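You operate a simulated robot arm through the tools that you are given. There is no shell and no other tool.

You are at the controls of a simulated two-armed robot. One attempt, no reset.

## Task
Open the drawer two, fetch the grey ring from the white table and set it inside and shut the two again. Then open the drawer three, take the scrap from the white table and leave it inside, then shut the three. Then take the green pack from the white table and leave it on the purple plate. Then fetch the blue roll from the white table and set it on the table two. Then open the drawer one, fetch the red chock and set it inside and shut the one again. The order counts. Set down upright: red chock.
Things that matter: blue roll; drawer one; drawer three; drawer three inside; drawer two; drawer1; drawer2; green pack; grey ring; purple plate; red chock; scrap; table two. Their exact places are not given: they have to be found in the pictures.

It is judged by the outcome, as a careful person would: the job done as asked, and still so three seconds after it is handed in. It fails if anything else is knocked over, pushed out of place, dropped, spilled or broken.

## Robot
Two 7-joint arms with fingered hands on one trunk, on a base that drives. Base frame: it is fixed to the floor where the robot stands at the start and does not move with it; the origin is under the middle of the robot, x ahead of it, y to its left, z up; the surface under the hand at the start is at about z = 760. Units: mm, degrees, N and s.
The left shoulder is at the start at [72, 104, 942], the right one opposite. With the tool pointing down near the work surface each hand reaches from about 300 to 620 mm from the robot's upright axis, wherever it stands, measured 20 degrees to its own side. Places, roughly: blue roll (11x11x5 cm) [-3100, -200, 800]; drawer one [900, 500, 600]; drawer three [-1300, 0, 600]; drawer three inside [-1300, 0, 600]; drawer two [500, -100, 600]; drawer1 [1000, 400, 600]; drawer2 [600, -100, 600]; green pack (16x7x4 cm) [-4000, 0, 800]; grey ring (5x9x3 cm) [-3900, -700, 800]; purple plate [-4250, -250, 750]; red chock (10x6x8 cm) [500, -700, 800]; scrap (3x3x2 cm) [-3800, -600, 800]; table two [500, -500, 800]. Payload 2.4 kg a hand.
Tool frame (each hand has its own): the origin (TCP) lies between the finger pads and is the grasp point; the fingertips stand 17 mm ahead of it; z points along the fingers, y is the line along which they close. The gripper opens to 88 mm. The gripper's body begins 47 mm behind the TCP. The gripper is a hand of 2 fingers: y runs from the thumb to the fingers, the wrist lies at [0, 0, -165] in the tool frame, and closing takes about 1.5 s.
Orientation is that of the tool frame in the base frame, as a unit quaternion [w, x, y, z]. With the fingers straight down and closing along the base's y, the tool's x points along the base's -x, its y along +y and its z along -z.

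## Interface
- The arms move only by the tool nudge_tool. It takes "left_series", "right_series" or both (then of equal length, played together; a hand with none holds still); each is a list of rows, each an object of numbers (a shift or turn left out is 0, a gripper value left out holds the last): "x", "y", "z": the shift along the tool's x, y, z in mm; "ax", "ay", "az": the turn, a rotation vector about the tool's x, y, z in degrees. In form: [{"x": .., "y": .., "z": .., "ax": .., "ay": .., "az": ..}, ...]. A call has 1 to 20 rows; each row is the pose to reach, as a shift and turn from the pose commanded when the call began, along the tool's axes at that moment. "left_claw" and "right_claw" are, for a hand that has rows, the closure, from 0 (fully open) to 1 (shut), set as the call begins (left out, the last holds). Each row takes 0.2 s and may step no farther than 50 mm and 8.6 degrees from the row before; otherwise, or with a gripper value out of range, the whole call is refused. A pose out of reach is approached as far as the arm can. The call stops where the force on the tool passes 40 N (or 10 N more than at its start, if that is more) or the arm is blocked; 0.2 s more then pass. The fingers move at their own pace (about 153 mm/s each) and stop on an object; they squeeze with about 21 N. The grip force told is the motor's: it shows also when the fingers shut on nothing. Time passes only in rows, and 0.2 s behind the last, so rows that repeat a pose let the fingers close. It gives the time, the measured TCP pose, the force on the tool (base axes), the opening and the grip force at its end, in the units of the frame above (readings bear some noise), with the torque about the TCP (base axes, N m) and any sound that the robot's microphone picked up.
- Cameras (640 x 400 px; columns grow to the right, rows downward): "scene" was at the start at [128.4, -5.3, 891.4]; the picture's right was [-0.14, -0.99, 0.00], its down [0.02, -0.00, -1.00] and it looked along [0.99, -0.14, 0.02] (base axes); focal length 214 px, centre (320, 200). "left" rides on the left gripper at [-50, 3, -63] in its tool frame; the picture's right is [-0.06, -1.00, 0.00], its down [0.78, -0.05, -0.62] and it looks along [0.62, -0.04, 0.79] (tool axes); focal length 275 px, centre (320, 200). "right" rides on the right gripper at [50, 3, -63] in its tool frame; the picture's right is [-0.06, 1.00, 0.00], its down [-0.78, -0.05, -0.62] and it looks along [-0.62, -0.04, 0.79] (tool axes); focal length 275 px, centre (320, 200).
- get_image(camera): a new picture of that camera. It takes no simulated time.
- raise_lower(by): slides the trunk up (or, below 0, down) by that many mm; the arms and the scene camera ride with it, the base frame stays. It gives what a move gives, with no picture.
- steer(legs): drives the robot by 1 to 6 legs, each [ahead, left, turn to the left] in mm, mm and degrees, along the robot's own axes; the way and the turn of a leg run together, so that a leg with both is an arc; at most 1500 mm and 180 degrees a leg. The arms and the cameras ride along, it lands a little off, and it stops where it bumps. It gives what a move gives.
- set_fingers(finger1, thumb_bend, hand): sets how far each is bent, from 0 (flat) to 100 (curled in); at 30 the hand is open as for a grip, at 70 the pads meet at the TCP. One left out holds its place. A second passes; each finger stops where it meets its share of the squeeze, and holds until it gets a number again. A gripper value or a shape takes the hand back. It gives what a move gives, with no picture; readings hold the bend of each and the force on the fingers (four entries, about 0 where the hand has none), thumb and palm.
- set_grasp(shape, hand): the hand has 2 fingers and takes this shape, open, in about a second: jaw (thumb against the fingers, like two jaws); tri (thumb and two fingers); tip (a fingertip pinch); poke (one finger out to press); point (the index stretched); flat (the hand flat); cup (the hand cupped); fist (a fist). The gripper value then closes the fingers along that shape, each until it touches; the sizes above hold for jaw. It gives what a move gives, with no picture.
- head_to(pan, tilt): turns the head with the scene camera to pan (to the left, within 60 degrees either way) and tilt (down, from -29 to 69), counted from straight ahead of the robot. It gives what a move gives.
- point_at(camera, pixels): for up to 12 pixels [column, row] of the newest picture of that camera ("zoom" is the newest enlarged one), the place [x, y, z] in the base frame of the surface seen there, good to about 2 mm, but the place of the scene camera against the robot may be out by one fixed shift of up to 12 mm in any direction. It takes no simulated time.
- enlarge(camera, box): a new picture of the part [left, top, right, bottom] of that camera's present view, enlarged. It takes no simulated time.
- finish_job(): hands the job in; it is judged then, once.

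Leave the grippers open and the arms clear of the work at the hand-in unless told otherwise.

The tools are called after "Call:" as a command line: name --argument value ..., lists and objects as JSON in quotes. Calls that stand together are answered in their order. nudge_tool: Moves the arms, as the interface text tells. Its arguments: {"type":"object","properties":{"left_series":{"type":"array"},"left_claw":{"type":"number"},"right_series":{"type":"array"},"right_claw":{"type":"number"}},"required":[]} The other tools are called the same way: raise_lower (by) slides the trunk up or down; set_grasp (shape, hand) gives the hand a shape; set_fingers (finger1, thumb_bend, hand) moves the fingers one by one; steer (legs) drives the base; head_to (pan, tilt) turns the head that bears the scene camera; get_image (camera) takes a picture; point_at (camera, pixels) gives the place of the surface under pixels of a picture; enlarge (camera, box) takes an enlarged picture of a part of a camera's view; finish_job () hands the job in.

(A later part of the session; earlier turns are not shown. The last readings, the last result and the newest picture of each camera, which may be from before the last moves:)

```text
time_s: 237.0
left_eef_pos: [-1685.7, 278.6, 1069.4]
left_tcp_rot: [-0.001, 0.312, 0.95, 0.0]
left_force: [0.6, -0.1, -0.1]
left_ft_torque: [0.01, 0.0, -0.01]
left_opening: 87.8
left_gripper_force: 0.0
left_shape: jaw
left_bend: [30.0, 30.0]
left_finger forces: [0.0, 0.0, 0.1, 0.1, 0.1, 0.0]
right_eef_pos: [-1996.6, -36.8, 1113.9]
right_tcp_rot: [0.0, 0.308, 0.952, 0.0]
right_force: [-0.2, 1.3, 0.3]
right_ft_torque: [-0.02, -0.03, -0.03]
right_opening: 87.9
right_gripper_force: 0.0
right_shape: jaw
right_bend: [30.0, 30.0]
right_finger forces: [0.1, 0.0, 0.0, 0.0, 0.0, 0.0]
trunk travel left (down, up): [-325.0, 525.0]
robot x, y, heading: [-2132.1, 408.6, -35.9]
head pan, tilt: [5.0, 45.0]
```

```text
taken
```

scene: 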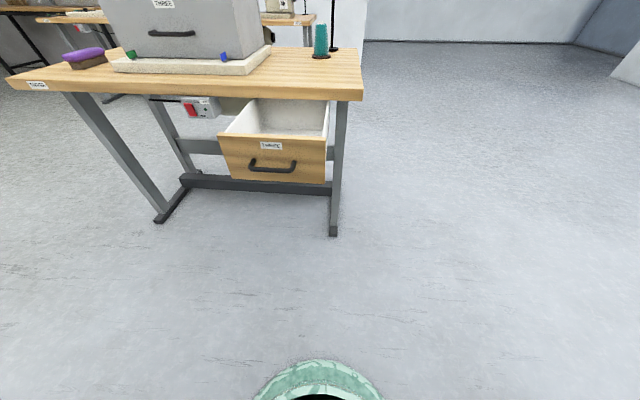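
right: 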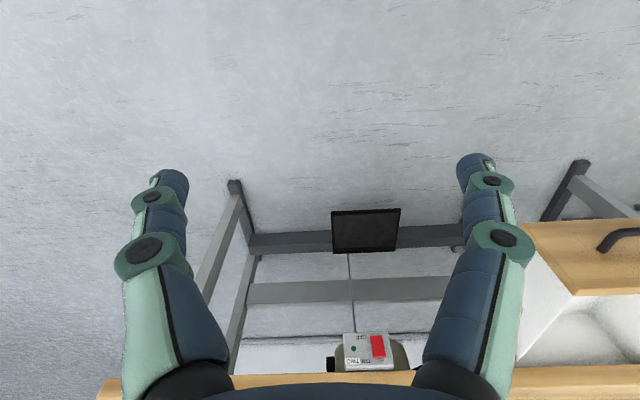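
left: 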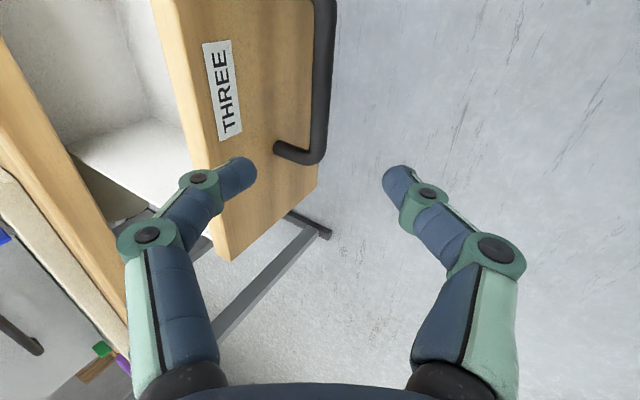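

Drawer three is open. Off to the scrap.

Call:
steer --legs '[[200, 0, 0], [0, 0, -90], [1150, 0, 0], [1150, 0, 0], [0, 0, -90], [860, 0, 0]]'

Call:
steer --legs '[[0, 0, -90]]'

Call:
head_to --pan 10 --tilt 35

Call:
get_image --camera "scene"

```text
time_s: 261.1
left_eef_pos: [-4379.2, -1003.7, 1069.6]
left_tcp_rot: [0.0, 0.955, -0.298, 0.001]
left_force: [-0.4, 0.6, -0.4]
left_ft_torque: [0.0, 0.01, -0.01]
left_opening: 88.1
left_gripper_force: 0.0
left_shape: jaw
left_bend: [30.0, 30.0]
left_finger forces: [0.0, 0.0, 0.0, 0.1, 0.0, 0.0]
right_eef_pos: [-4078.7, -680.8, 1114.1]
right_tcp_rot: [-0.001, 0.956, -0.294, 0.001]
right_force: [0.8, -0.3, -0.3]
right_ft_torque: [0.0, -0.03, 0.05]
right_opening: 87.9
right_gripper_force: 0.0
right_shape: jaw
right_bend: [30.0, 30.0]
right_finger forces: [0.1, 0.1, 0.0, 0.1, 0.0, 0.0]
trunk travel left (down, up): [-325.0, 525.0]
robot x, y, heading: [-3930.0, -1123.2, 145.7]
head pan, tilt: [5.0, 45.0]
```

```text
time_s: 265.3
left_eef_pos: [-3820.1, -666.4, 1068.8]
left_tcp_rot: [0.0, -0.474, 0.88, -0.001]
left_force: [0.1, -0.1, -0.2]
left_ft_torque: [0.0, 0.01, 0.0]
left_opening: 87.9
left_gripper_force: 0.2
left_shape: jaw
left_bend: [30.0, 30.0]
left_finger forces: [0.0, 0.0, 0.0, 0.0, 0.0, 0.1]
right_eef_pos: [-3489.3, -961.6, 1114.0]
right_tcp_rot: [0.0, -0.477, 0.879, -0.001]
right_force: [1.3, -0.7, -0.3]
right_ft_torque: [-0.04, -0.01, -0.02]
right_opening: 87.8
right_gripper_force: 0.1
right_shape: jaw
right_bend: [30.0, 30.0]
right_finger forces: [0.0, 0.1, 0.1, 0.0, 0.0, 0.0]
trunk travel left (down, up): [-325.0, 525.0]
robot x, y, heading: [-3926.3, -1121.0, 57.1]
head pan, tilt: [5.0, 45.0]
```

```text
time_s: 266.0
left_eef_pos: [-3819.8, -667.8, 1069.3]
left_tcp_rot: [0.0, -0.474, 0.881, -0.001]
left_force: [0.3, 0.7, -0.3]
left_ft_torque: [0.01, -0.02, -0.02]
left_opening: 87.9
left_gripper_force: 0.0
left_shape: jaw
left_bend: [30.0, 30.0]
left_finger forces: [0.0, 0.0, 0.1, 0.0, 0.0, 0.0]
right_eef_pos: [-3488.7, -962.3, 1113.3]
right_tcp_rot: [0.0, -0.478, 0.878, -0.001]
right_force: [-0.1, -0.7, 0.1]
right_ft_torque: [-0.01, -0.01, 0.03]
right_opening: 87.9
right_gripper_force: 0.0
right_shape: jaw
right_bend: [30.0, 30.0]
right_finger forces: [0.0, 0.0, 0.0, 0.0, 0.0, 0.0]
trunk travel left (down, up): [-325.0, 525.0]
robot x, y, heading: [-3922.9, -1121.5, 57.0]
head pan, tilt: [10.0, 35.0]
```

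```text
taken
```

scene: 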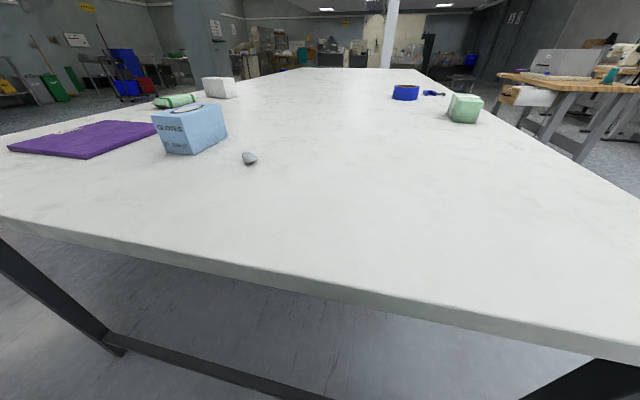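

The scrap is at (249,158), gloves box near it at its left. I read it and the gear around.

Call:
point_at --camera "scene" --pixels '[[249, 157], [244, 155], [254, 160], [215, 145], [195, 150], [290, 240], [80, 140], [175, 101], [405, 92], [465, 108]]'

Call:
enlarge --camera "scene" --box '[130, 70, 290, 170]'

```text
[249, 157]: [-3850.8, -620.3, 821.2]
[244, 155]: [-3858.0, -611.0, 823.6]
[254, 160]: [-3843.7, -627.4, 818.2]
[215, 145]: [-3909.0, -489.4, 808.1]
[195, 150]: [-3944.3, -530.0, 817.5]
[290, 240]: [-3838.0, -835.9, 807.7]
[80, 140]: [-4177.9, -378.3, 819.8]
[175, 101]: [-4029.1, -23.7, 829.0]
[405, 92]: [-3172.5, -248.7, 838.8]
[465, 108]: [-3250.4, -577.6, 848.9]
```

```text
4.00 times, centred on (210, 120) of scene
```

zoom: 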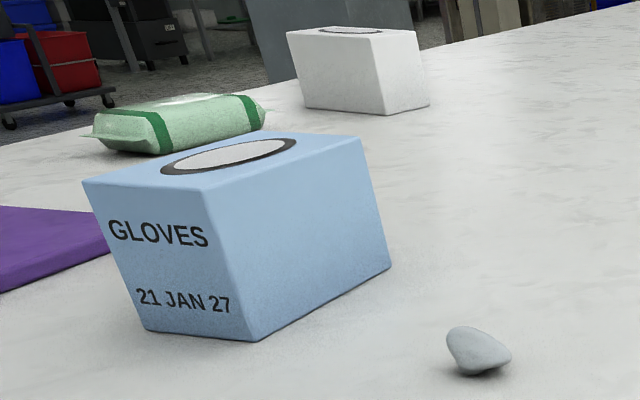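

I move the left hand over the scrap at a safe height and look down.

Call:
raise_lower --by -100

Call:
nudge_tool --left_series '[{"x": -9, "y": 18, "z": 20}, {"x": -18, "y": 36, "z": 40}, {"x": -26, "y": 53, "z": 60}, {"x": -26, "y": 53, "z": 85}, {"x": -26, "y": 53, "z": 85}]'

Call:
get_image --camera "left"

```text
time_s: 267.3
left_eef_pos: [-3820.5, -666.3, 968.6]
left_tcp_rot: [0.0, -0.474, 0.881, -0.001]
left_force: [0.4, -0.5, -0.3]
left_ft_torque: [0.0, 0.02, 0.0]
left_opening: 87.8
left_gripper_force: 0.0
left_shape: jaw
left_bend: [30.0, 30.0]
left_finger forces: [0.0, 0.1, 0.0, 0.0, 0.1, 0.0]
right_eef_pos: [-3488.4, -962.3, 1013.8]
right_tcp_rot: [0.0, -0.478, 0.879, 0.0]
right_force: [0.0, 0.4, 0.2]
right_ft_torque: [-0.01, 0.03, -0.02]
right_opening: 88.1
right_gripper_force: 0.1
right_shape: jaw
right_bend: [30.0, 30.0]
right_finger forces: [0.0, 0.0, 0.1, 0.0, 0.1, 0.1]
trunk travel left (down, up): [-225.0, 625.0]
robot x, y, heading: [-3926.1, -1121.5, 56.9]
head pan, tilt: [10.0, 35.0]
```

```text
time_s: 268.5
left_eef_pos: [-3850.8, -616.7, 885.5]
left_tcp_rot: [0.0, -0.474, 0.88, -0.001]
left_force: [-0.4, 0.2, -0.5]
left_ft_torque: [0.02, 0.0, 0.0]
left_opening: 87.7
left_gripper_force: 0.0
left_shape: jaw
left_bend: [30.0, 30.0]
left_finger forces: [0.0, 0.0, 0.1, 0.0, 0.0, 0.0]
right_eef_pos: [-3489.1, -961.8, 1014.0]
right_tcp_rot: [0.001, -0.478, 0.879, -0.001]
right_force: [-0.6, -0.8, 0.1]
right_ft_torque: [0.01, -0.01, -0.01]
right_opening: 87.8
right_gripper_force: 0.0
right_shape: jaw
right_bend: [30.0, 30.0]
right_finger forces: [0.1, 0.0, 0.0, 0.0, 0.0, 0.1]
trunk travel left (down, up): [-225.0, 625.0]
robot x, y, heading: [-3925.2, -1123.7, 57.3]
head pan, tilt: [10.0, 35.0]
```

```text
taken
```

left: 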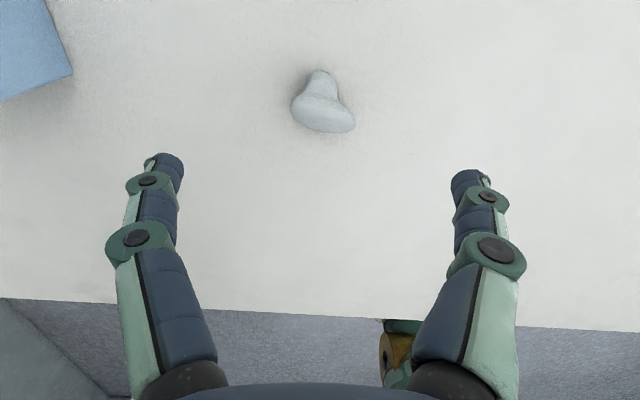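

The scrap is at (322,105). I read it.

Call:
point_at --camera "left" --pixels '[[322, 105], [298, 105], [350, 122], [320, 75], [325, 128], [310, 110], [340, 115], [400, 150], [70, 75]]'

```text
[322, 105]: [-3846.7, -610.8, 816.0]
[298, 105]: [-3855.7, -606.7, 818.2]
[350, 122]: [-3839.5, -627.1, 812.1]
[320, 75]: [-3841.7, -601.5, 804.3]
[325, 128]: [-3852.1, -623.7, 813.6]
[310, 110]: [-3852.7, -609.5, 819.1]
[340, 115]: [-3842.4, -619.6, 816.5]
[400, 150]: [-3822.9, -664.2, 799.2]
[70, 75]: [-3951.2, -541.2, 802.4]
```

The scrap is ~26×24×19 mm at (-3847,-615). I lower with the tips just above the table and close.

Call:
nudge_tool --left_series '[{"x": -3.6, "y": -1.6, "z": 20}, {"x": -3.6, "y": -1.6, "z": 40}, {"x": -3.6, "y": -1.6, "z": 58}, {"x": -3.6, "y": -1.6, "z": 66}, {"x": -3.6, "y": -1.6, "z": 66}]'

Call:
nudge_tool --left_series '[{}, {}, {}, {}, {}, {}, {}, {}]' --left_claw 1

Call:
get_image --camera "left"

```text
time_s: 269.7
left_eef_pos: [-3847.7, -613.9, 818.6]
left_tcp_rot: [0.0, -0.474, 0.881, 0.0]
left_force: [0.0, -0.1, -0.4]
left_ft_torque: [-0.02, -0.02, -0.01]
left_opening: 87.6
left_gripper_force: 0.1
left_shape: jaw
left_bend: [30.0, 30.0]
left_finger forces: [0.0, 0.1, 0.0, 0.1, 0.0, 0.0]
right_eef_pos: [-3489.9, -962.3, 1014.5]
right_tcp_rot: [0.001, -0.478, 0.878, 0.0]
right_force: [0.6, -0.5, -0.1]
right_ft_torque: [0.02, 0.01, -0.03]
right_opening: 88.1
right_gripper_force: 0.0
right_shape: jaw
right_bend: [30.0, 30.0]
right_finger forces: [0.0, 0.0, 0.1, 0.1, 0.1, 0.0]
trunk travel left (down, up): [-225.0, 625.0]
robot x, y, heading: [-3928.4, -1119.5, 57.1]
head pan, tilt: [10.0, 35.0]
```

```text
time_s: 271.5
left_eef_pos: [-3847.0, -615.1, 818.6]
left_tcp_rot: [-0.001, -0.474, 0.88, -0.001]
left_force: [0.4, -0.5, -0.9]
left_ft_torque: [0.01, -0.04, 0.01]
left_opening: 23.9
left_gripper_force: 20.4
left_shape: jaw
left_bend: [73.0, 70.0]
left_finger forces: [19.0, 0.0, 0.1, 0.0, 19.0, 0.0]
right_eef_pos: [-3488.8, -962.0, 1014.8]
right_tcp_rot: [0.001, -0.478, 0.878, 0.0]
right_force: [-0.3, -0.3, 0.8]
right_ft_torque: [-0.01, -0.02, 0.01]
right_opening: 87.9
right_gripper_force: 0.1
right_shape: jaw
right_bend: [30.0, 30.0]
right_finger forces: [0.0, 0.0, 0.0, 0.1, 0.0, 0.0]
trunk travel left (down, up): [-225.0, 625.0]
robot x, y, heading: [-3927.5, -1120.8, 56.8]
head pan, tilt: [10.0, 35.0]
```

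```text
taken
```

left: 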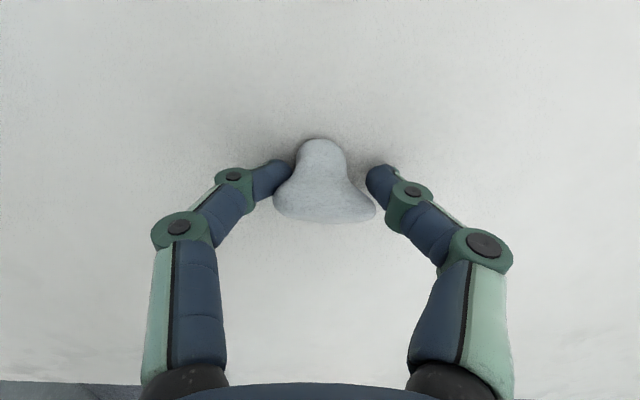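

Held (opening 24 mm, 19 N each). I lift slowly and look.

Call:
nudge_tool --left_series '[{"z": -10}, {"z": -25}, {"z": -45}, {"z": -70}, {"z": -100}, {"z": -130}, {"z": -130}]'

Call:
get_image --camera "left"

```text
time_s: 273.1
left_eef_pos: [-3846.5, -614.8, 949.0]
left_tcp_rot: [0.0, -0.474, 0.881, -0.002]
left_force: [0.8, 0.9, -0.5]
left_ft_torque: [0.0, 0.03, 0.02]
left_opening: 23.6
left_gripper_force: 21.1
left_shape: jaw
left_bend: [73.0, 70.0]
left_finger forces: [19.1, 0.0, 0.0, 0.0, 19.1, 0.0]
right_eef_pos: [-3488.4, -962.3, 1014.7]
right_tcp_rot: [0.001, -0.478, 0.878, -0.001]
right_force: [-0.7, 0.1, -0.2]
right_ft_torque: [0.0, 0.0, -0.02]
right_opening: 87.8
right_gripper_force: 0.2
right_shape: jaw
right_bend: [30.0, 30.0]
right_finger forces: [0.1, 0.0, 0.0, 0.1, 0.0, 0.0]
trunk travel left (down, up): [-225.0, 625.0]
robot x, y, heading: [-3927.8, -1122.5, 57.3]
head pan, tilt: [10.0, 35.0]
```

```text
taken
```

left: 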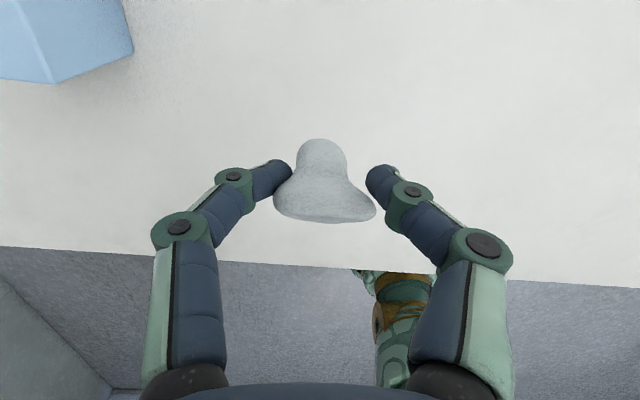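

The scrap is secure. I raise the trunk and drive back to drawer three.

Call:
raise_lower --by 100

Call:
steer --legs '[[0, 0, -93], [720, 0, 0], [0, 0, 90], [1150, 0, 0], [1147, 0, 0], [0, 0, -90]]'

Call:
head_to --pan 10 --tilt 45

Call:
get_image --camera "scene"

```text
time_s: 274.5
left_eef_pos: [-3847.0, -614.3, 1048.4]
left_tcp_rot: [-0.001, -0.474, 0.88, -0.002]
left_force: [-0.9, 0.5, -1.8]
left_ft_torque: [-0.03, 0.01, 0.0]
left_opening: 23.8
left_gripper_force: 21.1
left_shape: jaw
left_bend: [73.0, 70.0]
left_finger forces: [19.1, 0.0, 0.1, 0.0, 19.1, 0.0]
right_eef_pos: [-3489.4, -961.5, 1111.8]
right_tcp_rot: [0.0, -0.478, 0.878, -0.001]
right_force: [-0.3, -0.9, 0.5]
right_ft_torque: [-0.01, -0.01, 0.0]
right_opening: 87.7
right_gripper_force: 0.0
right_shape: jaw
right_bend: [30.0, 30.0]
right_finger forces: [0.0, 0.0, 0.1, 0.0, 0.0, 0.0]
trunk travel left (down, up): [-325.0, 525.0]
robot x, y, heading: [-3927.1, -1118.5, 56.8]
head pan, tilt: [10.0, 35.0]
```

```text
time_s: 301.0
left_eef_pos: [-1481.0, 239.1, 1048.2]
left_tcp_rot: [-0.001, 0.314, 0.949, -0.002]
left_force: [0.4, 0.3, -0.2]
left_ft_torque: [-0.04, 0.01, 0.0]
left_opening: 23.7
left_gripper_force: 21.4
left_shape: jaw
left_bend: [73.0, 70.0]
left_finger forces: [18.8, 0.0, 0.1, 0.0, 18.9, 0.0]
right_eef_pos: [-1847.2, -97.3, 1114.1]
right_tcp_rot: [-0.001, 0.309, 0.951, 0.0]
right_force: [-0.2, 0.1, 0.4]
right_ft_torque: [0.01, -0.02, 0.01]
right_opening: 87.8
right_gripper_force: 0.1
right_shape: jaw
right_bend: [30.0, 30.0]
right_finger forces: [0.1, 0.1, 0.0, 0.1, 0.0, 0.1]
trunk travel left (down, up): [-325.0, 525.0]
robot x, y, heading: [-1983.3, 346.3, -35.9]
head pan, tilt: [10.0, 35.0]
```

```text
time_s: 301.7
left_eef_pos: [-1479.4, 238.9, 1050.3]
left_tcp_rot: [-0.001, 0.313, 0.95, 0.0]
left_force: [-0.4, 0.7, 0.1]
left_ft_torque: [0.01, -0.02, 0.01]
left_opening: 23.3
left_gripper_force: 20.7
left_shape: jaw
left_bend: [73.0, 70.0]
left_finger forces: [18.9, 0.1, 0.1, 0.0, 18.9, 0.1]
right_eef_pos: [-1847.6, -98.7, 1113.4]
right_tcp_rot: [0.0, 0.309, 0.951, -0.001]
right_force: [0.4, -0.1, -0.1]
right_ft_torque: [0.01, -0.02, -0.02]
right_opening: 87.8
right_gripper_force: 0.1
right_shape: jaw
right_bend: [30.0, 30.0]
right_finger forces: [0.0, 0.0, 0.0, 0.1, 0.0, 0.1]
trunk travel left (down, up): [-325.0, 525.0]
robot x, y, heading: [-1981.0, 349.0, -35.9]
head pan, tilt: [10.0, 45.0]
```

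```text
taken
```

scene: 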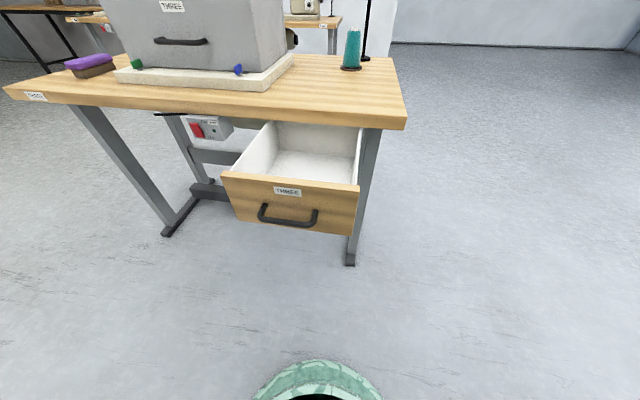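

The drawer is below and right of the hand. I strafe 89 mm right, lower the trunk some, and look down.

Call:
steer --legs '[[0, -89, 0]]'

Call:
raise_lower --by -150

Call:
nudge_tool --left_series '[{"z": 30}, {"z": 60}, {"z": 90}, {"z": 90}]'

Call:
get_image --camera "left"

```text
time_s: 302.8
left_eef_pos: [-1533.7, 166.7, 1048.3]
left_tcp_rot: [-0.001, 0.312, 0.95, 0.0]
left_force: [0.5, 0.5, 1.3]
left_ft_torque: [0.0, 0.03, -0.03]
left_opening: 23.5
left_gripper_force: 20.9
left_shape: jaw
left_bend: [73.0, 70.0]
left_finger forces: [18.9, 0.0, 0.0, 0.1, 18.8, 0.0]
right_eef_pos: [-1899.4, -172.5, 1113.5]
right_tcp_rot: [-0.001, 0.308, 0.952, -0.001]
right_force: [0.2, 0.2, -0.4]
right_ft_torque: [0.0, -0.02, 0.0]
right_opening: 87.6
right_gripper_force: 0.1
right_shape: jaw
right_bend: [30.0, 30.0]
right_finger forces: [0.0, 0.1, 0.0, 0.1, 0.0, 0.0]
trunk travel left (down, up): [-325.0, 525.0]
robot x, y, heading: [-2031.6, 276.0, -35.8]
head pan, tilt: [10.0, 45.0]
```

```text
time_s: 304.5
left_eef_pos: [-1532.8, 167.4, 900.0]
left_tcp_rot: [0.0, 0.313, 0.95, -0.002]
left_force: [-0.2, 0.7, -0.8]
left_ft_torque: [-0.02, 0.02, 0.02]
left_opening: 23.4
left_gripper_force: 21.1
left_shape: jaw
left_bend: [73.0, 70.0]
left_finger forces: [18.9, 0.0, 0.1, 0.0, 18.7, 0.0]
right_eef_pos: [-1899.4, -170.5, 964.1]
right_tcp_rot: [0.0, 0.308, 0.951, -0.001]
right_force: [-0.2, 0.4, 0.4]
right_ft_torque: [-0.01, -0.01, -0.01]
right_opening: 87.7
right_gripper_force: 0.1
right_shape: jaw
right_bend: [30.0, 30.0]
right_finger forces: [0.0, 0.0, 0.0, 0.0, 0.0, 0.1]
trunk travel left (down, up): [-175.0, 675.0]
robot x, y, heading: [-2037.3, 278.0, -36.1]
head pan, tilt: [10.0, 45.0]
```

```text
time_s: 305.5
left_eef_pos: [-1533.4, 165.8, 809.3]
left_tcp_rot: [-0.001, 0.313, 0.95, -0.001]
left_force: [0.4, 0.1, 0.1]
left_ft_torque: [-0.01, 0.01, 0.0]
left_opening: 23.4
left_gripper_force: 20.8
left_shape: jaw
left_bend: [73.0, 70.0]
left_finger forces: [18.9, 0.0, 0.1, 0.1, 19.0, 0.0]
right_eef_pos: [-1898.6, -170.9, 964.7]
right_tcp_rot: [0.0, 0.309, 0.951, -0.001]
right_force: [-0.4, 0.1, -0.1]
right_ft_torque: [-0.02, -0.01, 0.0]
right_opening: 88.0
right_gripper_force: 0.0
right_shape: jaw
right_bend: [30.0, 30.0]
right_finger forces: [0.0, 0.1, 0.1, 0.0, 0.0, 0.1]
trunk travel left (down, up): [-175.0, 675.0]
robot x, y, heading: [-2033.7, 275.5, -35.9]
head pan, tilt: [10.0, 45.0]
```

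```text
taken
```

left: 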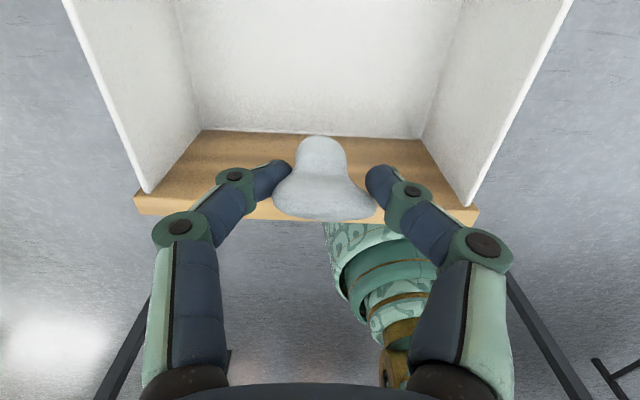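

Centred over the drawer. I read the floor height, then lower.

Call:
point_at --camera "left" --pixels '[[260, 90], [400, 90], [230, 110], [200, 180], [160, 195]]'

Call:
nudge_tool --left_series '[{"z": 35}, {"z": 70}, {"z": 100}, {"z": 130}, {"z": 150}, {"z": 150}]'

Call:
get_image --camera "left"

```text
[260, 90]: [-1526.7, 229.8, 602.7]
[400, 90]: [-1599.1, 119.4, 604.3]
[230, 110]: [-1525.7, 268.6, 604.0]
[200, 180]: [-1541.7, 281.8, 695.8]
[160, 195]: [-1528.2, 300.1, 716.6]
```

```text
time_s: 306.9
left_eef_pos: [-1533.9, 167.2, 658.8]
left_tcp_rot: [-0.001, 0.313, 0.95, 0.0]
left_force: [-0.4, 1.5, -0.5]
left_ft_torque: [0.01, -0.02, 0.01]
left_opening: 23.2
left_gripper_force: 21.0
left_shape: jaw
left_bend: [73.0, 70.0]
left_finger forces: [18.9, 0.0, 0.0, 0.0, 18.9, 0.0]
right_eef_pos: [-1898.8, -171.2, 964.6]
right_tcp_rot: [0.0, 0.309, 0.951, -0.001]
right_force: [-0.5, -0.1, 0.7]
right_ft_torque: [0.01, 0.02, -0.04]
right_opening: 87.6
right_gripper_force: 0.0
right_shape: jaw
right_bend: [30.0, 30.0]
right_finger forces: [0.1, 0.0, 0.0, 0.0, 0.0, 0.1]
trunk travel left (down, up): [-175.0, 675.0]
robot x, y, heading: [-2036.1, 274.5, -35.7]
head pan, tilt: [10.0, 45.0]
```

```text
taken
```

left: 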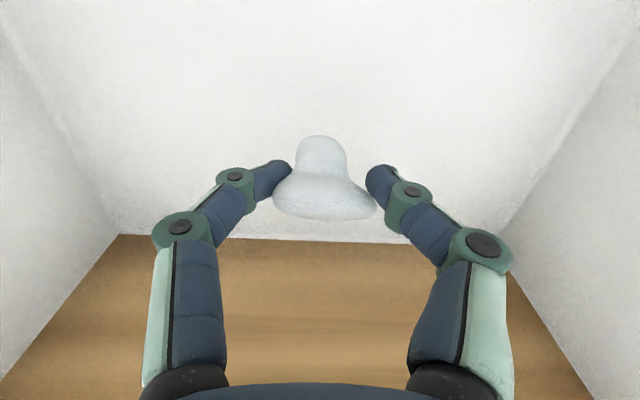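

The scrap is inside over the floor at z≈603.5. I lower to nearly touching, open, and rise.

Call:
nudge_tool --left_series '[{"z": 15}, {"z": 28}, {"z": 34}, {"z": 35.5}, {"z": 35.5}]'

Call:
nudge_tool --left_series '[{}, {}, {}, {}]' --left_claw 0

Call:
nudge_tool --left_series '[{"z": -20}, {"z": -60}, {"z": -100}, {"z": -140}, {"z": -180}, {"z": -220}, {"z": -240}, {"z": -240}]'

Call:
get_image --camera "left"

```text
time_s: 308.1
left_eef_pos: [-1534.6, 166.5, 623.1]
left_tcp_rot: [-0.001, 0.313, 0.95, -0.001]
left_force: [0.6, 0.5, 0.1]
left_ft_torque: [-0.01, 0.02, 0.01]
left_opening: 23.5
left_gripper_force: 20.7
left_shape: jaw
left_bend: [73.0, 70.0]
left_finger forces: [18.9, 0.0, 0.0, 0.0, 18.9, 0.1]
right_eef_pos: [-1899.2, -171.8, 963.7]
right_tcp_rot: [0.0, 0.308, 0.951, -0.001]
right_force: [1.0, -0.9, 0.0]
right_ft_torque: [-0.01, -0.01, 0.01]
right_opening: 87.9
right_gripper_force: 0.0
right_shape: jaw
right_bend: [30.0, 30.0]
right_finger forces: [0.0, 0.1, 0.0, 0.1, 0.0, 0.0]
trunk travel left (down, up): [-175.0, 675.0]
robot x, y, heading: [-2037.4, 272.1, -36.1]
head pan, tilt: [10.0, 45.0]
```

```text
time_s: 309.1
left_eef_pos: [-1533.6, 167.6, 622.1]
left_tcp_rot: [-0.001, 0.312, 0.95, -0.001]
left_force: [0.3, -0.1, -0.2]
left_ft_torque: [0.01, 0.01, -0.03]
left_opening: 87.9
left_gripper_force: 0.1
left_shape: jaw
left_bend: [30.0, 30.0]
left_finger forces: [0.0, 0.1, 0.0, 0.0, 0.0, 0.0]
right_eef_pos: [-1899.1, -170.6, 964.3]
right_tcp_rot: [-0.001, 0.308, 0.951, -0.001]
right_force: [0.2, 0.6, -0.5]
right_ft_torque: [-0.04, -0.01, 0.01]
right_opening: 87.6
right_gripper_force: 0.1
right_shape: jaw
right_bend: [30.0, 30.0]
right_finger forces: [0.0, 0.1, 0.0, 0.0, 0.0, 0.1]
trunk travel left (down, up): [-175.0, 675.0]
robot x, y, heading: [-2036.9, 274.7, -36.2]
head pan, tilt: [10.0, 45.0]
```

```text
time_s: 310.9
left_eef_pos: [-1536.8, 166.7, 865.4]
left_tcp_rot: [-0.001, 0.313, 0.95, -0.001]
left_force: [0.0, 0.3, 0.9]
left_ft_torque: [-0.02, 0.0, 0.0]
left_opening: 88.1
left_gripper_force: 0.0
left_shape: jaw
left_bend: [30.0, 30.0]
left_finger forces: [0.1, 0.0, 0.1, 0.0, 0.0, 0.1]
right_eef_pos: [-1900.7, -171.2, 964.7]
right_tcp_rot: [0.0, 0.308, 0.951, 0.0]
right_force: [0.1, 0.2, -0.6]
right_ft_torque: [-0.01, 0.02, -0.01]
right_opening: 88.0
right_gripper_force: 0.1
right_shape: jaw
right_bend: [30.0, 30.0]
right_finger forces: [0.0, 0.0, 0.0, 0.1, 0.1, 0.0]
trunk travel left (down, up): [-175.0, 675.0]
robot x, y, heading: [-2035.1, 276.0, -36.0]
head pan, tilt: [10.0, 45.0]
```

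```text
taken
```

left: 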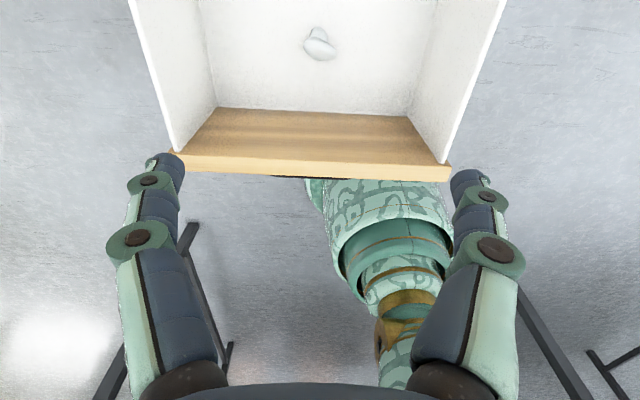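

The scrap lies in drawer three. To shut it I back off, turn the closed hand across and lower, as before but with a flatter reach.

Call:
steer --legs '[[-160, 0, 0]]'

Call:
nudge_tool --left_series '[{"az": 8.2}, {"az": 16.4}, {"az": 24.6}, {"az": 32.8}, {"az": 41}, {"az": 49.2}, {"az": 57.4}, {"az": 65.6}, {"az": 73.8}, {"az": 82}, {"az": 90}, {"az": 90}]' --left_claw 1

Call:
raise_lower --by -155

```text
time_s: 312.4
left_eef_pos: [-1667.6, 264.1, 864.3]
left_tcp_rot: [-0.001, 0.312, 0.95, 0.0]
left_force: [-0.4, -0.2, -0.8]
left_ft_torque: [-0.01, -0.04, 0.02]
left_opening: 88.0
left_gripper_force: 0.2
left_shape: jaw
left_bend: [30.0, 30.0]
left_finger forces: [0.0, 0.0, 0.1, 0.0, 0.0, 0.1]
right_eef_pos: [-2029.7, -76.6, 964.2]
right_tcp_rot: [-0.001, 0.307, 0.952, -0.001]
right_force: [0.4, -0.7, -0.7]
right_ft_torque: [0.02, 0.03, 0.02]
right_opening: 88.0
right_gripper_force: 0.2
right_shape: jaw
right_bend: [30.0, 30.0]
right_finger forces: [0.1, 0.0, 0.0, 0.0, 0.0, 0.0]
trunk travel left (down, up): [-175.0, 675.0]
robot x, y, heading: [-2170.1, 372.1, -36.0]
head pan, tilt: [10.0, 45.0]
```

```text
time_s: 315.0
left_eef_pos: [-1666.8, 262.0, 864.6]
left_tcp_rot: [-0.001, 0.893, 0.451, -0.001]
left_force: [-0.6, -1.1, 0.0]
left_ft_torque: [0.02, -0.01, 0.04]
left_opening: 0.0
left_gripper_force: 21.2
left_shape: jaw
left_bend: [52.0, 66.0]
left_finger forces: [0.1, 0.0, 0.1, 0.0, 0.0, 0.1]
right_eef_pos: [-2030.4, -76.6, 963.8]
right_tcp_rot: [0.0, 0.307, 0.952, 0.0]
right_force: [-0.1, 0.1, -0.7]
right_ft_torque: [0.01, 0.02, 0.0]
right_opening: 88.2
right_gripper_force: 0.1
right_shape: jaw
right_bend: [30.0, 30.0]
right_finger forces: [0.1, 0.1, 0.0, 0.0, 0.1, 0.0]
trunk travel left (down, up): [-175.0, 675.0]
robot x, y, heading: [-2164.0, 368.6, -35.8]
head pan, tilt: [10.0, 45.0]
```

```text
time_s: 316.8
left_eef_pos: [-1667.3, 262.9, 709.0]
left_tcp_rot: [0.0, 0.892, 0.452, -0.001]
left_force: [0.3, 0.5, -0.3]
left_ft_torque: [0.02, -0.02, 0.02]
left_opening: 0.0
left_gripper_force: 21.1
left_shape: jaw
left_bend: [52.0, 66.0]
left_finger forces: [0.1, 0.0, 0.0, 0.1, 0.0, 0.1]
right_eef_pos: [-2029.4, -75.6, 809.2]
right_tcp_rot: [0.0, 0.307, 0.952, 0.0]
right_force: [0.0, -0.1, 0.4]
right_ft_torque: [0.01, -0.02, 0.02]
right_opening: 87.8
right_gripper_force: 0.0
right_shape: jaw
right_bend: [30.0, 30.0]
right_finger forces: [0.0, 0.0, 0.0, 0.0, 0.0, 0.0]
trunk travel left (down, up): [-20.0, 830.0]
robot x, y, heading: [-2164.4, 371.3, -35.9]
head pan, tilt: [10.0, 45.0]
```

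I tilt the closed hand 38° forward, just before the face at z≈700.

Call:
nudge_tool --left_series '[{"y": 8, "z": 0, "ax": -8}, {"y": 16, "z": 2, "ax": -16}, {"y": 24, "z": 5, "ax": -24}, {"y": 31, "z": 8, "ax": -31}, {"y": 38, "z": 10, "ax": -38}, {"y": 38, "z": 10, "ax": -38}]'

Call:
get_image --camera "left"

```text
time_s: 318.1
left_eef_pos: [-1637.0, 240.4, 697.9]
left_tcp_rot: [0.29, 0.844, 0.427, 0.146]
left_force: [0.2, 0.5, -0.3]
left_ft_torque: [-0.01, 0.02, -0.04]
left_opening: 0.2
left_gripper_force: 21.2
left_shape: jaw
left_bend: [52.0, 66.0]
left_finger forces: [0.0, 0.0, 0.1, 0.0, 0.0, 0.0]
right_eef_pos: [-2028.7, -74.5, 809.6]
right_tcp_rot: [0.0, 0.307, 0.952, -0.001]
right_force: [0.9, -0.2, 1.1]
right_ft_torque: [-0.03, 0.04, 0.02]
right_opening: 87.9
right_gripper_force: 0.1
right_shape: jaw
right_bend: [30.0, 30.0]
right_finger forces: [0.1, 0.0, 0.0, 0.0, 0.0, 0.0]
trunk travel left (down, up): [-20.0, 830.0]
robot x, y, heading: [-2163.8, 369.9, -35.7]
head pan, tilt: [10.0, 45.0]
```

```text
taken
```

left: 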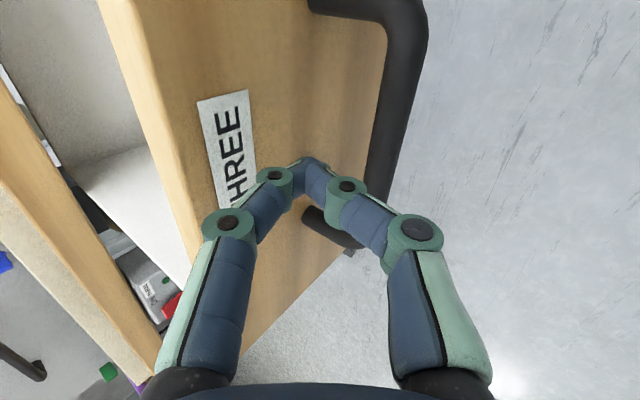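

The tips aim below the label, above the handle. I drive ahead 140 mm, pushing.

Call:
steer --legs '[[140, 0, 0]]'

Call:
nudge_tool --left_series '[{"z": 6, "y": 7.5, "ax": -4}, {"z": 12, "y": 15, "ax": -8}, {"z": 18, "y": 22, "ax": -12}, {"z": 24, "y": 30, "ax": -16}, {"z": 30, "y": 38, "ax": -20}, {"z": 30, "y": 38, "ax": -20}]'

Call:
get_image --camera "left"

```text
time_s: 319.5
left_eef_pos: [-1523.7, 160.2, 698.6]
left_tcp_rot: [0.29, 0.843, 0.428, 0.147]
left_force: [0.1, 0.2, -0.1]
left_ft_torque: [0.01, 0.01, -0.01]
left_opening: 0.0
left_gripper_force: 21.2
left_shape: jaw
left_bend: [52.0, 66.0]
left_finger forces: [0.0, 0.0, 0.0, 0.1, 0.1, 0.1]
right_eef_pos: [-1914.3, -157.8, 808.0]
right_tcp_rot: [-0.001, 0.307, 0.952, 0.0]
right_force: [-1.4, 0.3, 0.6]
right_ft_torque: [0.02, 0.0, -0.01]
right_opening: 87.7
right_gripper_force: 0.0
right_shape: jaw
right_bend: [30.0, 30.0]
right_finger forces: [0.0, 0.0, 0.1, 0.0, 0.0, 0.0]
trunk travel left (down, up): [-20.0, 830.0]
robot x, y, heading: [-2055.9, 287.6, -35.6]
head pan, tilt: [10.0, 45.0]
```

```text
time_s: 320.9
left_eef_pos: [-1483.9, 130.8, 699.4]
left_tcp_rot: [0.433, 0.779, 0.396, 0.219]
left_force: [-1.6, 1.4, 0.6]
left_ft_torque: [0.01, 0.02, 0.01]
left_opening: 0.0
left_gripper_force: 21.0
left_shape: jaw
left_bend: [52.0, 66.0]
left_finger forces: [0.0, 0.0, 0.0, 0.0, 0.0, 0.0]
right_eef_pos: [-1915.8, -158.3, 809.0]
right_tcp_rot: [-0.001, 0.307, 0.952, 0.0]
right_force: [-0.1, 0.7, -0.8]
right_ft_torque: [-0.03, 0.0, -0.01]
right_opening: 88.0
right_gripper_force: 0.0
right_shape: jaw
right_bend: [30.0, 30.0]
right_finger forces: [0.0, 0.0, 0.0, 0.0, 0.0, 0.0]
trunk travel left (down, up): [-20.0, 830.0]
robot x, y, heading: [-2053.3, 290.0, -36.0]
head pan, tilt: [10.0, 45.0]
```

```text
taken
```

left: 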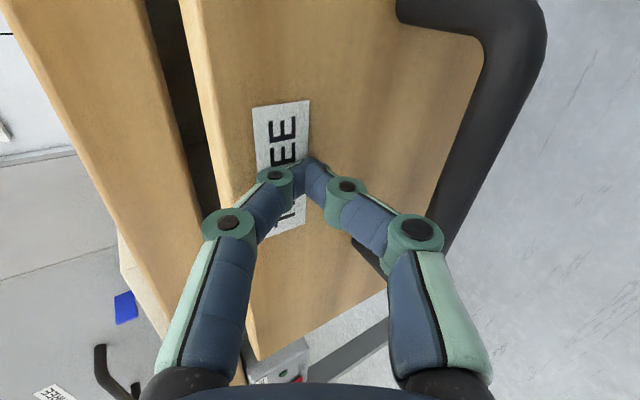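

Most of the way in. I push on ~55 mm with the arm till it stops.

Call:
nudge_tool --left_series '[{"z": 10, "y": 6}, {"z": 20, "y": 12.5}, {"z": 30, "y": 18.5}, {"z": 36, "y": 22.5}, {"z": 40, "y": 25}, {"z": 44, "y": 27.5}, {"z": 48, "y": 30}, {"z": 52, "y": 32.5}, {"z": 56, "y": 35}]'

Call:
get_image --camera "left"

```text
time_s: 322.6
left_eef_pos: [-1440.4, 100.8, 700.6]
left_tcp_rot: [0.432, 0.78, 0.395, 0.219]
left_force: [-23.3, 16.4, 6.5]
left_ft_torque: [0.05, 0.01, 0.01]
left_opening: 0.0
left_gripper_force: 21.1
left_shape: jaw
left_bend: [57.0, 75.0]
left_finger forces: [0.0, 0.1, 0.1, 0.1, 0.0, 0.0]
right_eef_pos: [-1916.1, -155.0, 810.9]
right_tcp_rot: [0.0, 0.306, 0.952, -0.001]
right_force: [0.4, -0.3, 0.2]
right_ft_torque: [0.02, 0.01, 0.01]
right_opening: 88.1
right_gripper_force: 0.0
right_shape: jaw
right_bend: [30.0, 30.0]
right_finger forces: [0.0, 0.1, 0.0, 0.1, 0.0, 0.0]
trunk travel left (down, up): [-20.0, 830.0]
robot x, y, heading: [-2054.5, 287.7, -35.6]
head pan, tilt: [10.0, 45.0]
stopped in row 8 (left hand): the force on the tool passed its limit at 44 N (the readings are from after the stop); the commanded pose is now the measured one
```

```text
taken
```

left: 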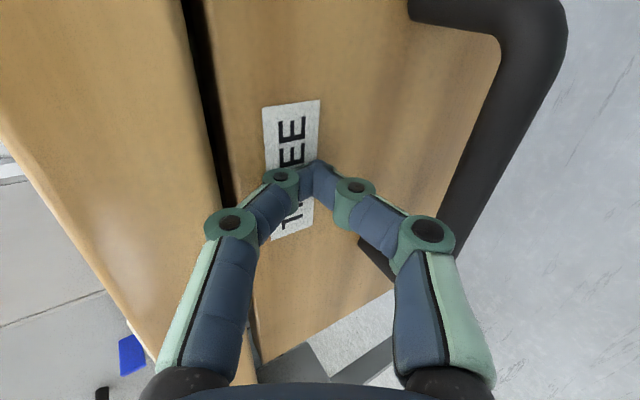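

Drawer three is against its stop (44 N). I back off, straighten and raise, then check it.

Call:
steer --legs '[[-110, 0, 0]]'

Call:
raise_lower --by 310

Call:
nudge_tool --left_series '[{"z": -25, "y": 0, "ax": 7.5}, {"z": -50, "y": -10, "ax": 15}, {"z": -75, "y": -20, "ax": 22.5}, {"z": -95, "y": -30, "ax": 30}, {"z": -110, "y": -40, "ax": 37.5}, {"z": -120, "y": -48, "ax": 45}, {"z": -130, "y": -55, "ax": 52}, {"z": -135, "y": -60, "ax": 58}, {"z": -135, "y": -60, "ax": 58}]' --left_claw 0

Call:
get_image --camera "scene"

```text
time_s: 323.8
left_eef_pos: [-1528.9, 163.2, 699.2]
left_tcp_rot: [0.432, 0.78, 0.397, 0.218]
left_force: [0.3, 0.4, -0.2]
left_ft_torque: [0.0, 0.0, -0.03]
left_opening: 0.0
left_gripper_force: 20.9
left_shape: jaw
left_bend: [53.0, 73.0]
left_finger forces: [0.1, 0.0, 0.0, 0.0, 0.1, 0.0]
right_eef_pos: [-2006.0, -92.5, 808.6]
right_tcp_rot: [0.0, 0.305, 0.952, -0.001]
right_force: [-0.2, 0.5, -0.1]
right_ft_torque: [-0.03, 0.01, -0.02]
right_opening: 87.8
right_gripper_force: 0.0
right_shape: jaw
right_bend: [30.0, 30.0]
right_finger forces: [0.0, 0.0, 0.1, 0.0, 0.0, 0.0]
trunk travel left (down, up): [-20.0, 830.0]
robot x, y, heading: [-2142.9, 354.7, -35.8]
head pan, tilt: [10.0, 45.0]
```

```text
time_s: 326.8
left_eef_pos: [-1528.0, 163.3, 1007.7]
left_tcp_rot: [0.431, 0.781, 0.397, 0.218]
left_force: [0.4, 0.1, 0.4]
left_ft_torque: [-0.01, 0.01, 0.0]
left_opening: 0.0
left_gripper_force: 21.2
left_shape: jaw
left_bend: [53.0, 73.0]
left_finger forces: [0.1, 0.0, 0.0, 0.0, 0.0, 0.1]
right_eef_pos: [-2005.0, -92.5, 1118.6]
right_tcp_rot: [0.0, 0.306, 0.952, -0.001]
right_force: [0.3, -0.5, -0.4]
right_ft_torque: [-0.01, -0.02, -0.02]
right_opening: 88.1
right_gripper_force: 0.1
right_shape: jaw
right_bend: [30.0, 30.0]
right_finger forces: [0.0, 0.0, 0.0, 0.0, 0.0, 0.0]
trunk travel left (down, up): [-330.0, 520.0]
robot x, y, heading: [-2143.1, 351.4, -35.8]
head pan, tilt: [10.0, 45.0]
```

```text
time_s: 328.8
left_eef_pos: [-1647.3, 252.2, 1030.7]
left_tcp_rot: [-0.002, 0.892, 0.452, -0.003]
left_force: [-0.7, -0.1, -0.6]
left_ft_torque: [0.01, 0.04, -0.02]
left_opening: 87.7
left_gripper_force: 0.1
left_shape: jaw
left_bend: [30.0, 30.0]
left_finger forces: [0.0, 0.0, 0.2, 0.1, 0.1, 0.1]
right_eef_pos: [-2005.4, -92.2, 1119.5]
right_tcp_rot: [-0.001, 0.305, 0.952, -0.001]
right_force: [0.2, -0.1, 0.5]
right_ft_torque: [-0.01, 0.02, -0.02]
right_opening: 88.0
right_gripper_force: 0.0
right_shape: jaw
right_bend: [30.0, 30.0]
right_finger forces: [0.0, 0.1, 0.1, 0.1, 0.0, 0.0]
trunk travel left (down, up): [-330.0, 520.0]
robot x, y, heading: [-2142.4, 356.7, -36.0]
head pan, tilt: [10.0, 45.0]
```

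```text
taken
```

scene: 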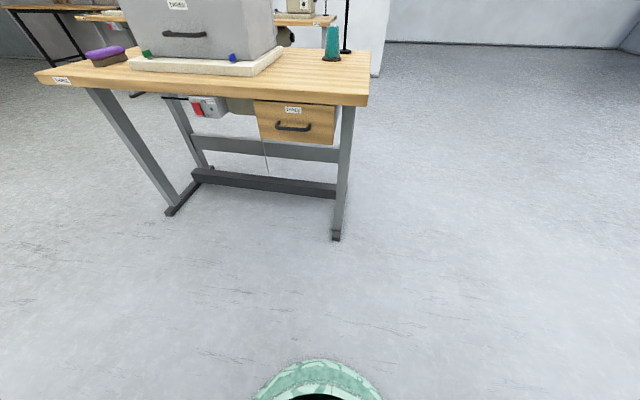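

Drawer three is shut. I turn the hand back and drive round the table's end, looking at the far side.

Call:
nudge_tool --left_series '[{"az": -8.2}, {"az": -16.4}, {"az": -24.6}, {"az": -32.8}, {"az": -41}, {"az": -49.2}, {"az": -57.4}, {"az": -65.6}, {"az": -73.8}, {"az": -82}, {"az": -90}, {"az": -90}]'

Call:
steer --legs '[[170, 0, 0], [0, 0, -90], [1150, 0, 0], [1140, 0, 0], [0, 0, -90], [1000, 0, 0]]'

Call:
head_to --pan 0 --tilt 25

Call:
get_image --camera "scene"

Call:
head_to --pan -45 --tilt 25

Call:
get_image --camera "scene"

```text
time_s: 331.4
left_eef_pos: [-1646.8, 249.8, 1030.2]
left_tcp_rot: [-0.002, 0.31, 0.951, 0.0]
left_force: [-0.9, 0.4, 1.1]
left_ft_torque: [-0.01, 0.02, -0.01]
left_opening: 88.1
left_gripper_force: 0.0
left_shape: jaw
left_bend: [30.0, 30.0]
left_finger forces: [0.0, 0.1, 0.1, 0.0, 0.1, 0.1]
right_eef_pos: [-2005.3, -93.1, 1119.0]
right_tcp_rot: [0.0, 0.306, 0.952, 0.0]
right_force: [-0.3, 0.9, -0.3]
right_ft_torque: [-0.02, 0.02, -0.01]
right_opening: 87.7
right_gripper_force: 0.0
right_shape: jaw
right_bend: [30.0, 30.0]
right_finger forces: [0.1, 0.0, 0.0, 0.0, 0.0, 0.0]
trunk travel left (down, up): [-330.0, 520.0]
robot x, y, heading: [-2145.2, 353.6, -35.7]
head pan, tilt: [10.0, 45.0]
```

```text
time_s: 356.1
left_eef_pos: [-4590.8, -1083.3, 1031.2]
left_tcp_rot: [-0.001, 0.961, -0.277, 0.002]
left_force: [-0.1, -0.5, 0.3]
left_ft_torque: [-0.01, 0.05, 0.03]
left_opening: 87.8
left_gripper_force: 0.0
left_shape: jaw
left_bend: [30.0, 30.0]
left_finger forces: [0.1, 0.1, 0.0, 0.0, 0.1, 0.0]
right_eef_pos: [-4257.8, -716.4, 1118.0]
right_tcp_rot: [-0.001, 0.962, -0.271, 0.0]
right_force: [0.6, 1.2, 0.5]
right_ft_torque: [-0.02, 0.01, -0.01]
right_opening: 87.9
right_gripper_force: 0.1
right_shape: jaw
right_bend: [30.0, 30.0]
right_finger forces: [0.0, 0.1, 0.1, 0.0, 0.0, 0.0]
trunk travel left (down, up): [-330.0, 520.0]
robot x, y, heading: [-4088.4, -1146.7, 148.4]
head pan, tilt: [10.0, 45.0]
```

```text
time_s: 356.9
left_eef_pos: [-4590.4, -1084.3, 1029.2]
left_tcp_rot: [-0.001, 0.961, -0.276, 0.001]
left_force: [-0.2, 0.0, -0.2]
left_ft_torque: [0.0, -0.02, 0.01]
left_opening: 87.8
left_gripper_force: 0.0
left_shape: jaw
left_bend: [30.0, 30.0]
left_finger forces: [0.0, 0.0, 0.1, 0.0, 0.1, 0.0]
right_eef_pos: [-4259.1, -717.6, 1120.1]
right_tcp_rot: [-0.002, 0.962, -0.271, 0.0]
right_force: [0.2, -0.4, 0.0]
right_ft_torque: [0.0, 0.02, -0.01]
right_opening: 88.1
right_gripper_force: 0.1
right_shape: jaw
right_bend: [30.0, 30.0]
right_finger forces: [0.1, 0.0, 0.0, 0.0, 0.0, 0.1]
trunk travel left (down, up): [-330.0, 520.0]
robot x, y, heading: [-4089.8, -1152.7, 148.4]
head pan, tilt: [0.0, 25.0]
```

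```text
taken
```

scene: 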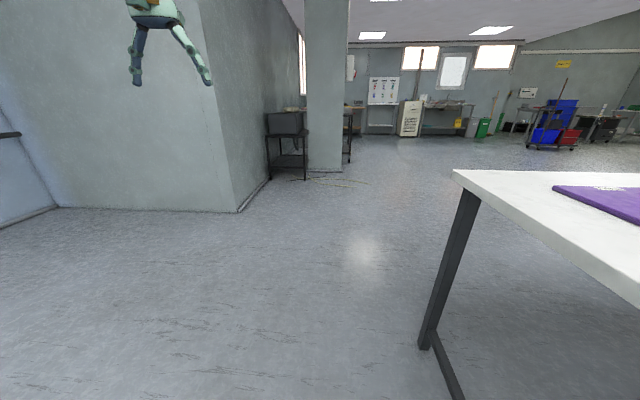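

```text
time_s: 358.0
left_eef_pos: [-4591.1, -1082.5, 1029.8]
left_tcp_rot: [0.0, 0.961, -0.277, 0.002]
left_force: [-0.4, 0.0, 0.4]
left_ft_torque: [-0.01, 0.0, 0.0]
left_opening: 87.8
left_gripper_force: 0.0
left_shape: jaw
left_bend: [30.0, 30.0]
left_finger forces: [0.0, 0.0, 0.1, 0.0, 0.0, 0.1]
right_eef_pos: [-4258.1, -716.4, 1118.9]
right_tcp_rot: [-0.001, 0.962, -0.272, 0.0]
right_force: [-0.2, -0.5, 0.1]
right_ft_torque: [0.01, -0.02, 0.0]
right_opening: 87.9
right_gripper_force: 0.0
right_shape: jaw
right_bend: [30.0, 30.0]
right_finger forces: [0.0, 0.0, 0.0, 0.1, 0.0, 0.0]
trunk travel left (down, up): [-330.0, 520.0]
robot x, y, heading: [-4084.8, -1152.4, 148.6]
head pan, tilt: [-45.0, 25.0]
```

```text
taken
```

scene: 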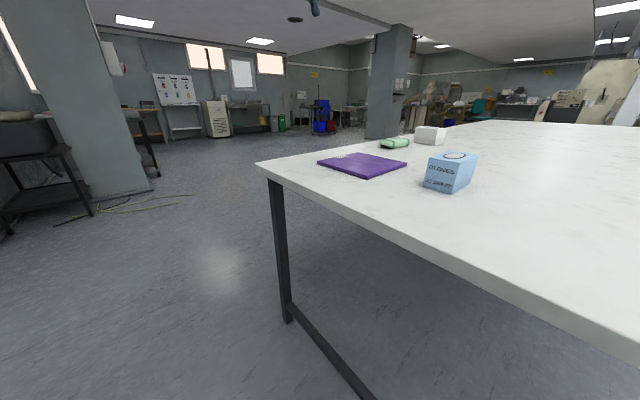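

The passage beyond the table's corner looks clear, with a wall corner on the left. I read the corner, plate and pack.

Call:
point_at --camera "scene" --pixels '[[258, 163], [320, 163], [362, 177], [405, 165], [355, 155], [394, 143], [380, 145], [407, 140], [445, 180], [288, 320], [95, 215], [150, 190]]'

Call:
enlarge --camera "scene" --box '[300, 110, 500, 210]'

```text
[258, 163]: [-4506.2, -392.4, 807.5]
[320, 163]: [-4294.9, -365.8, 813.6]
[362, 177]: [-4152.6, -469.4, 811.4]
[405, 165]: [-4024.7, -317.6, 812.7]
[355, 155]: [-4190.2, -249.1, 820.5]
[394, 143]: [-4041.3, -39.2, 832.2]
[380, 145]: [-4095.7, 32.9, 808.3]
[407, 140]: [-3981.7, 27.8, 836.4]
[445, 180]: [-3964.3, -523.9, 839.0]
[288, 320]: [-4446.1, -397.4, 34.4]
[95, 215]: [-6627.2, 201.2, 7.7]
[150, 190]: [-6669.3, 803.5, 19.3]
```

```text
3.20 times, centred on (400, 160) of scene
```

zoom: 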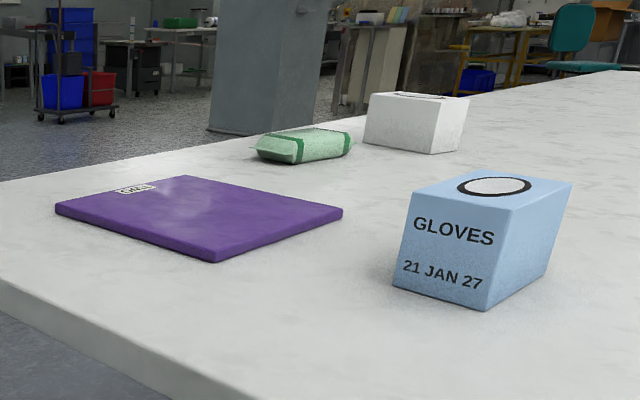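

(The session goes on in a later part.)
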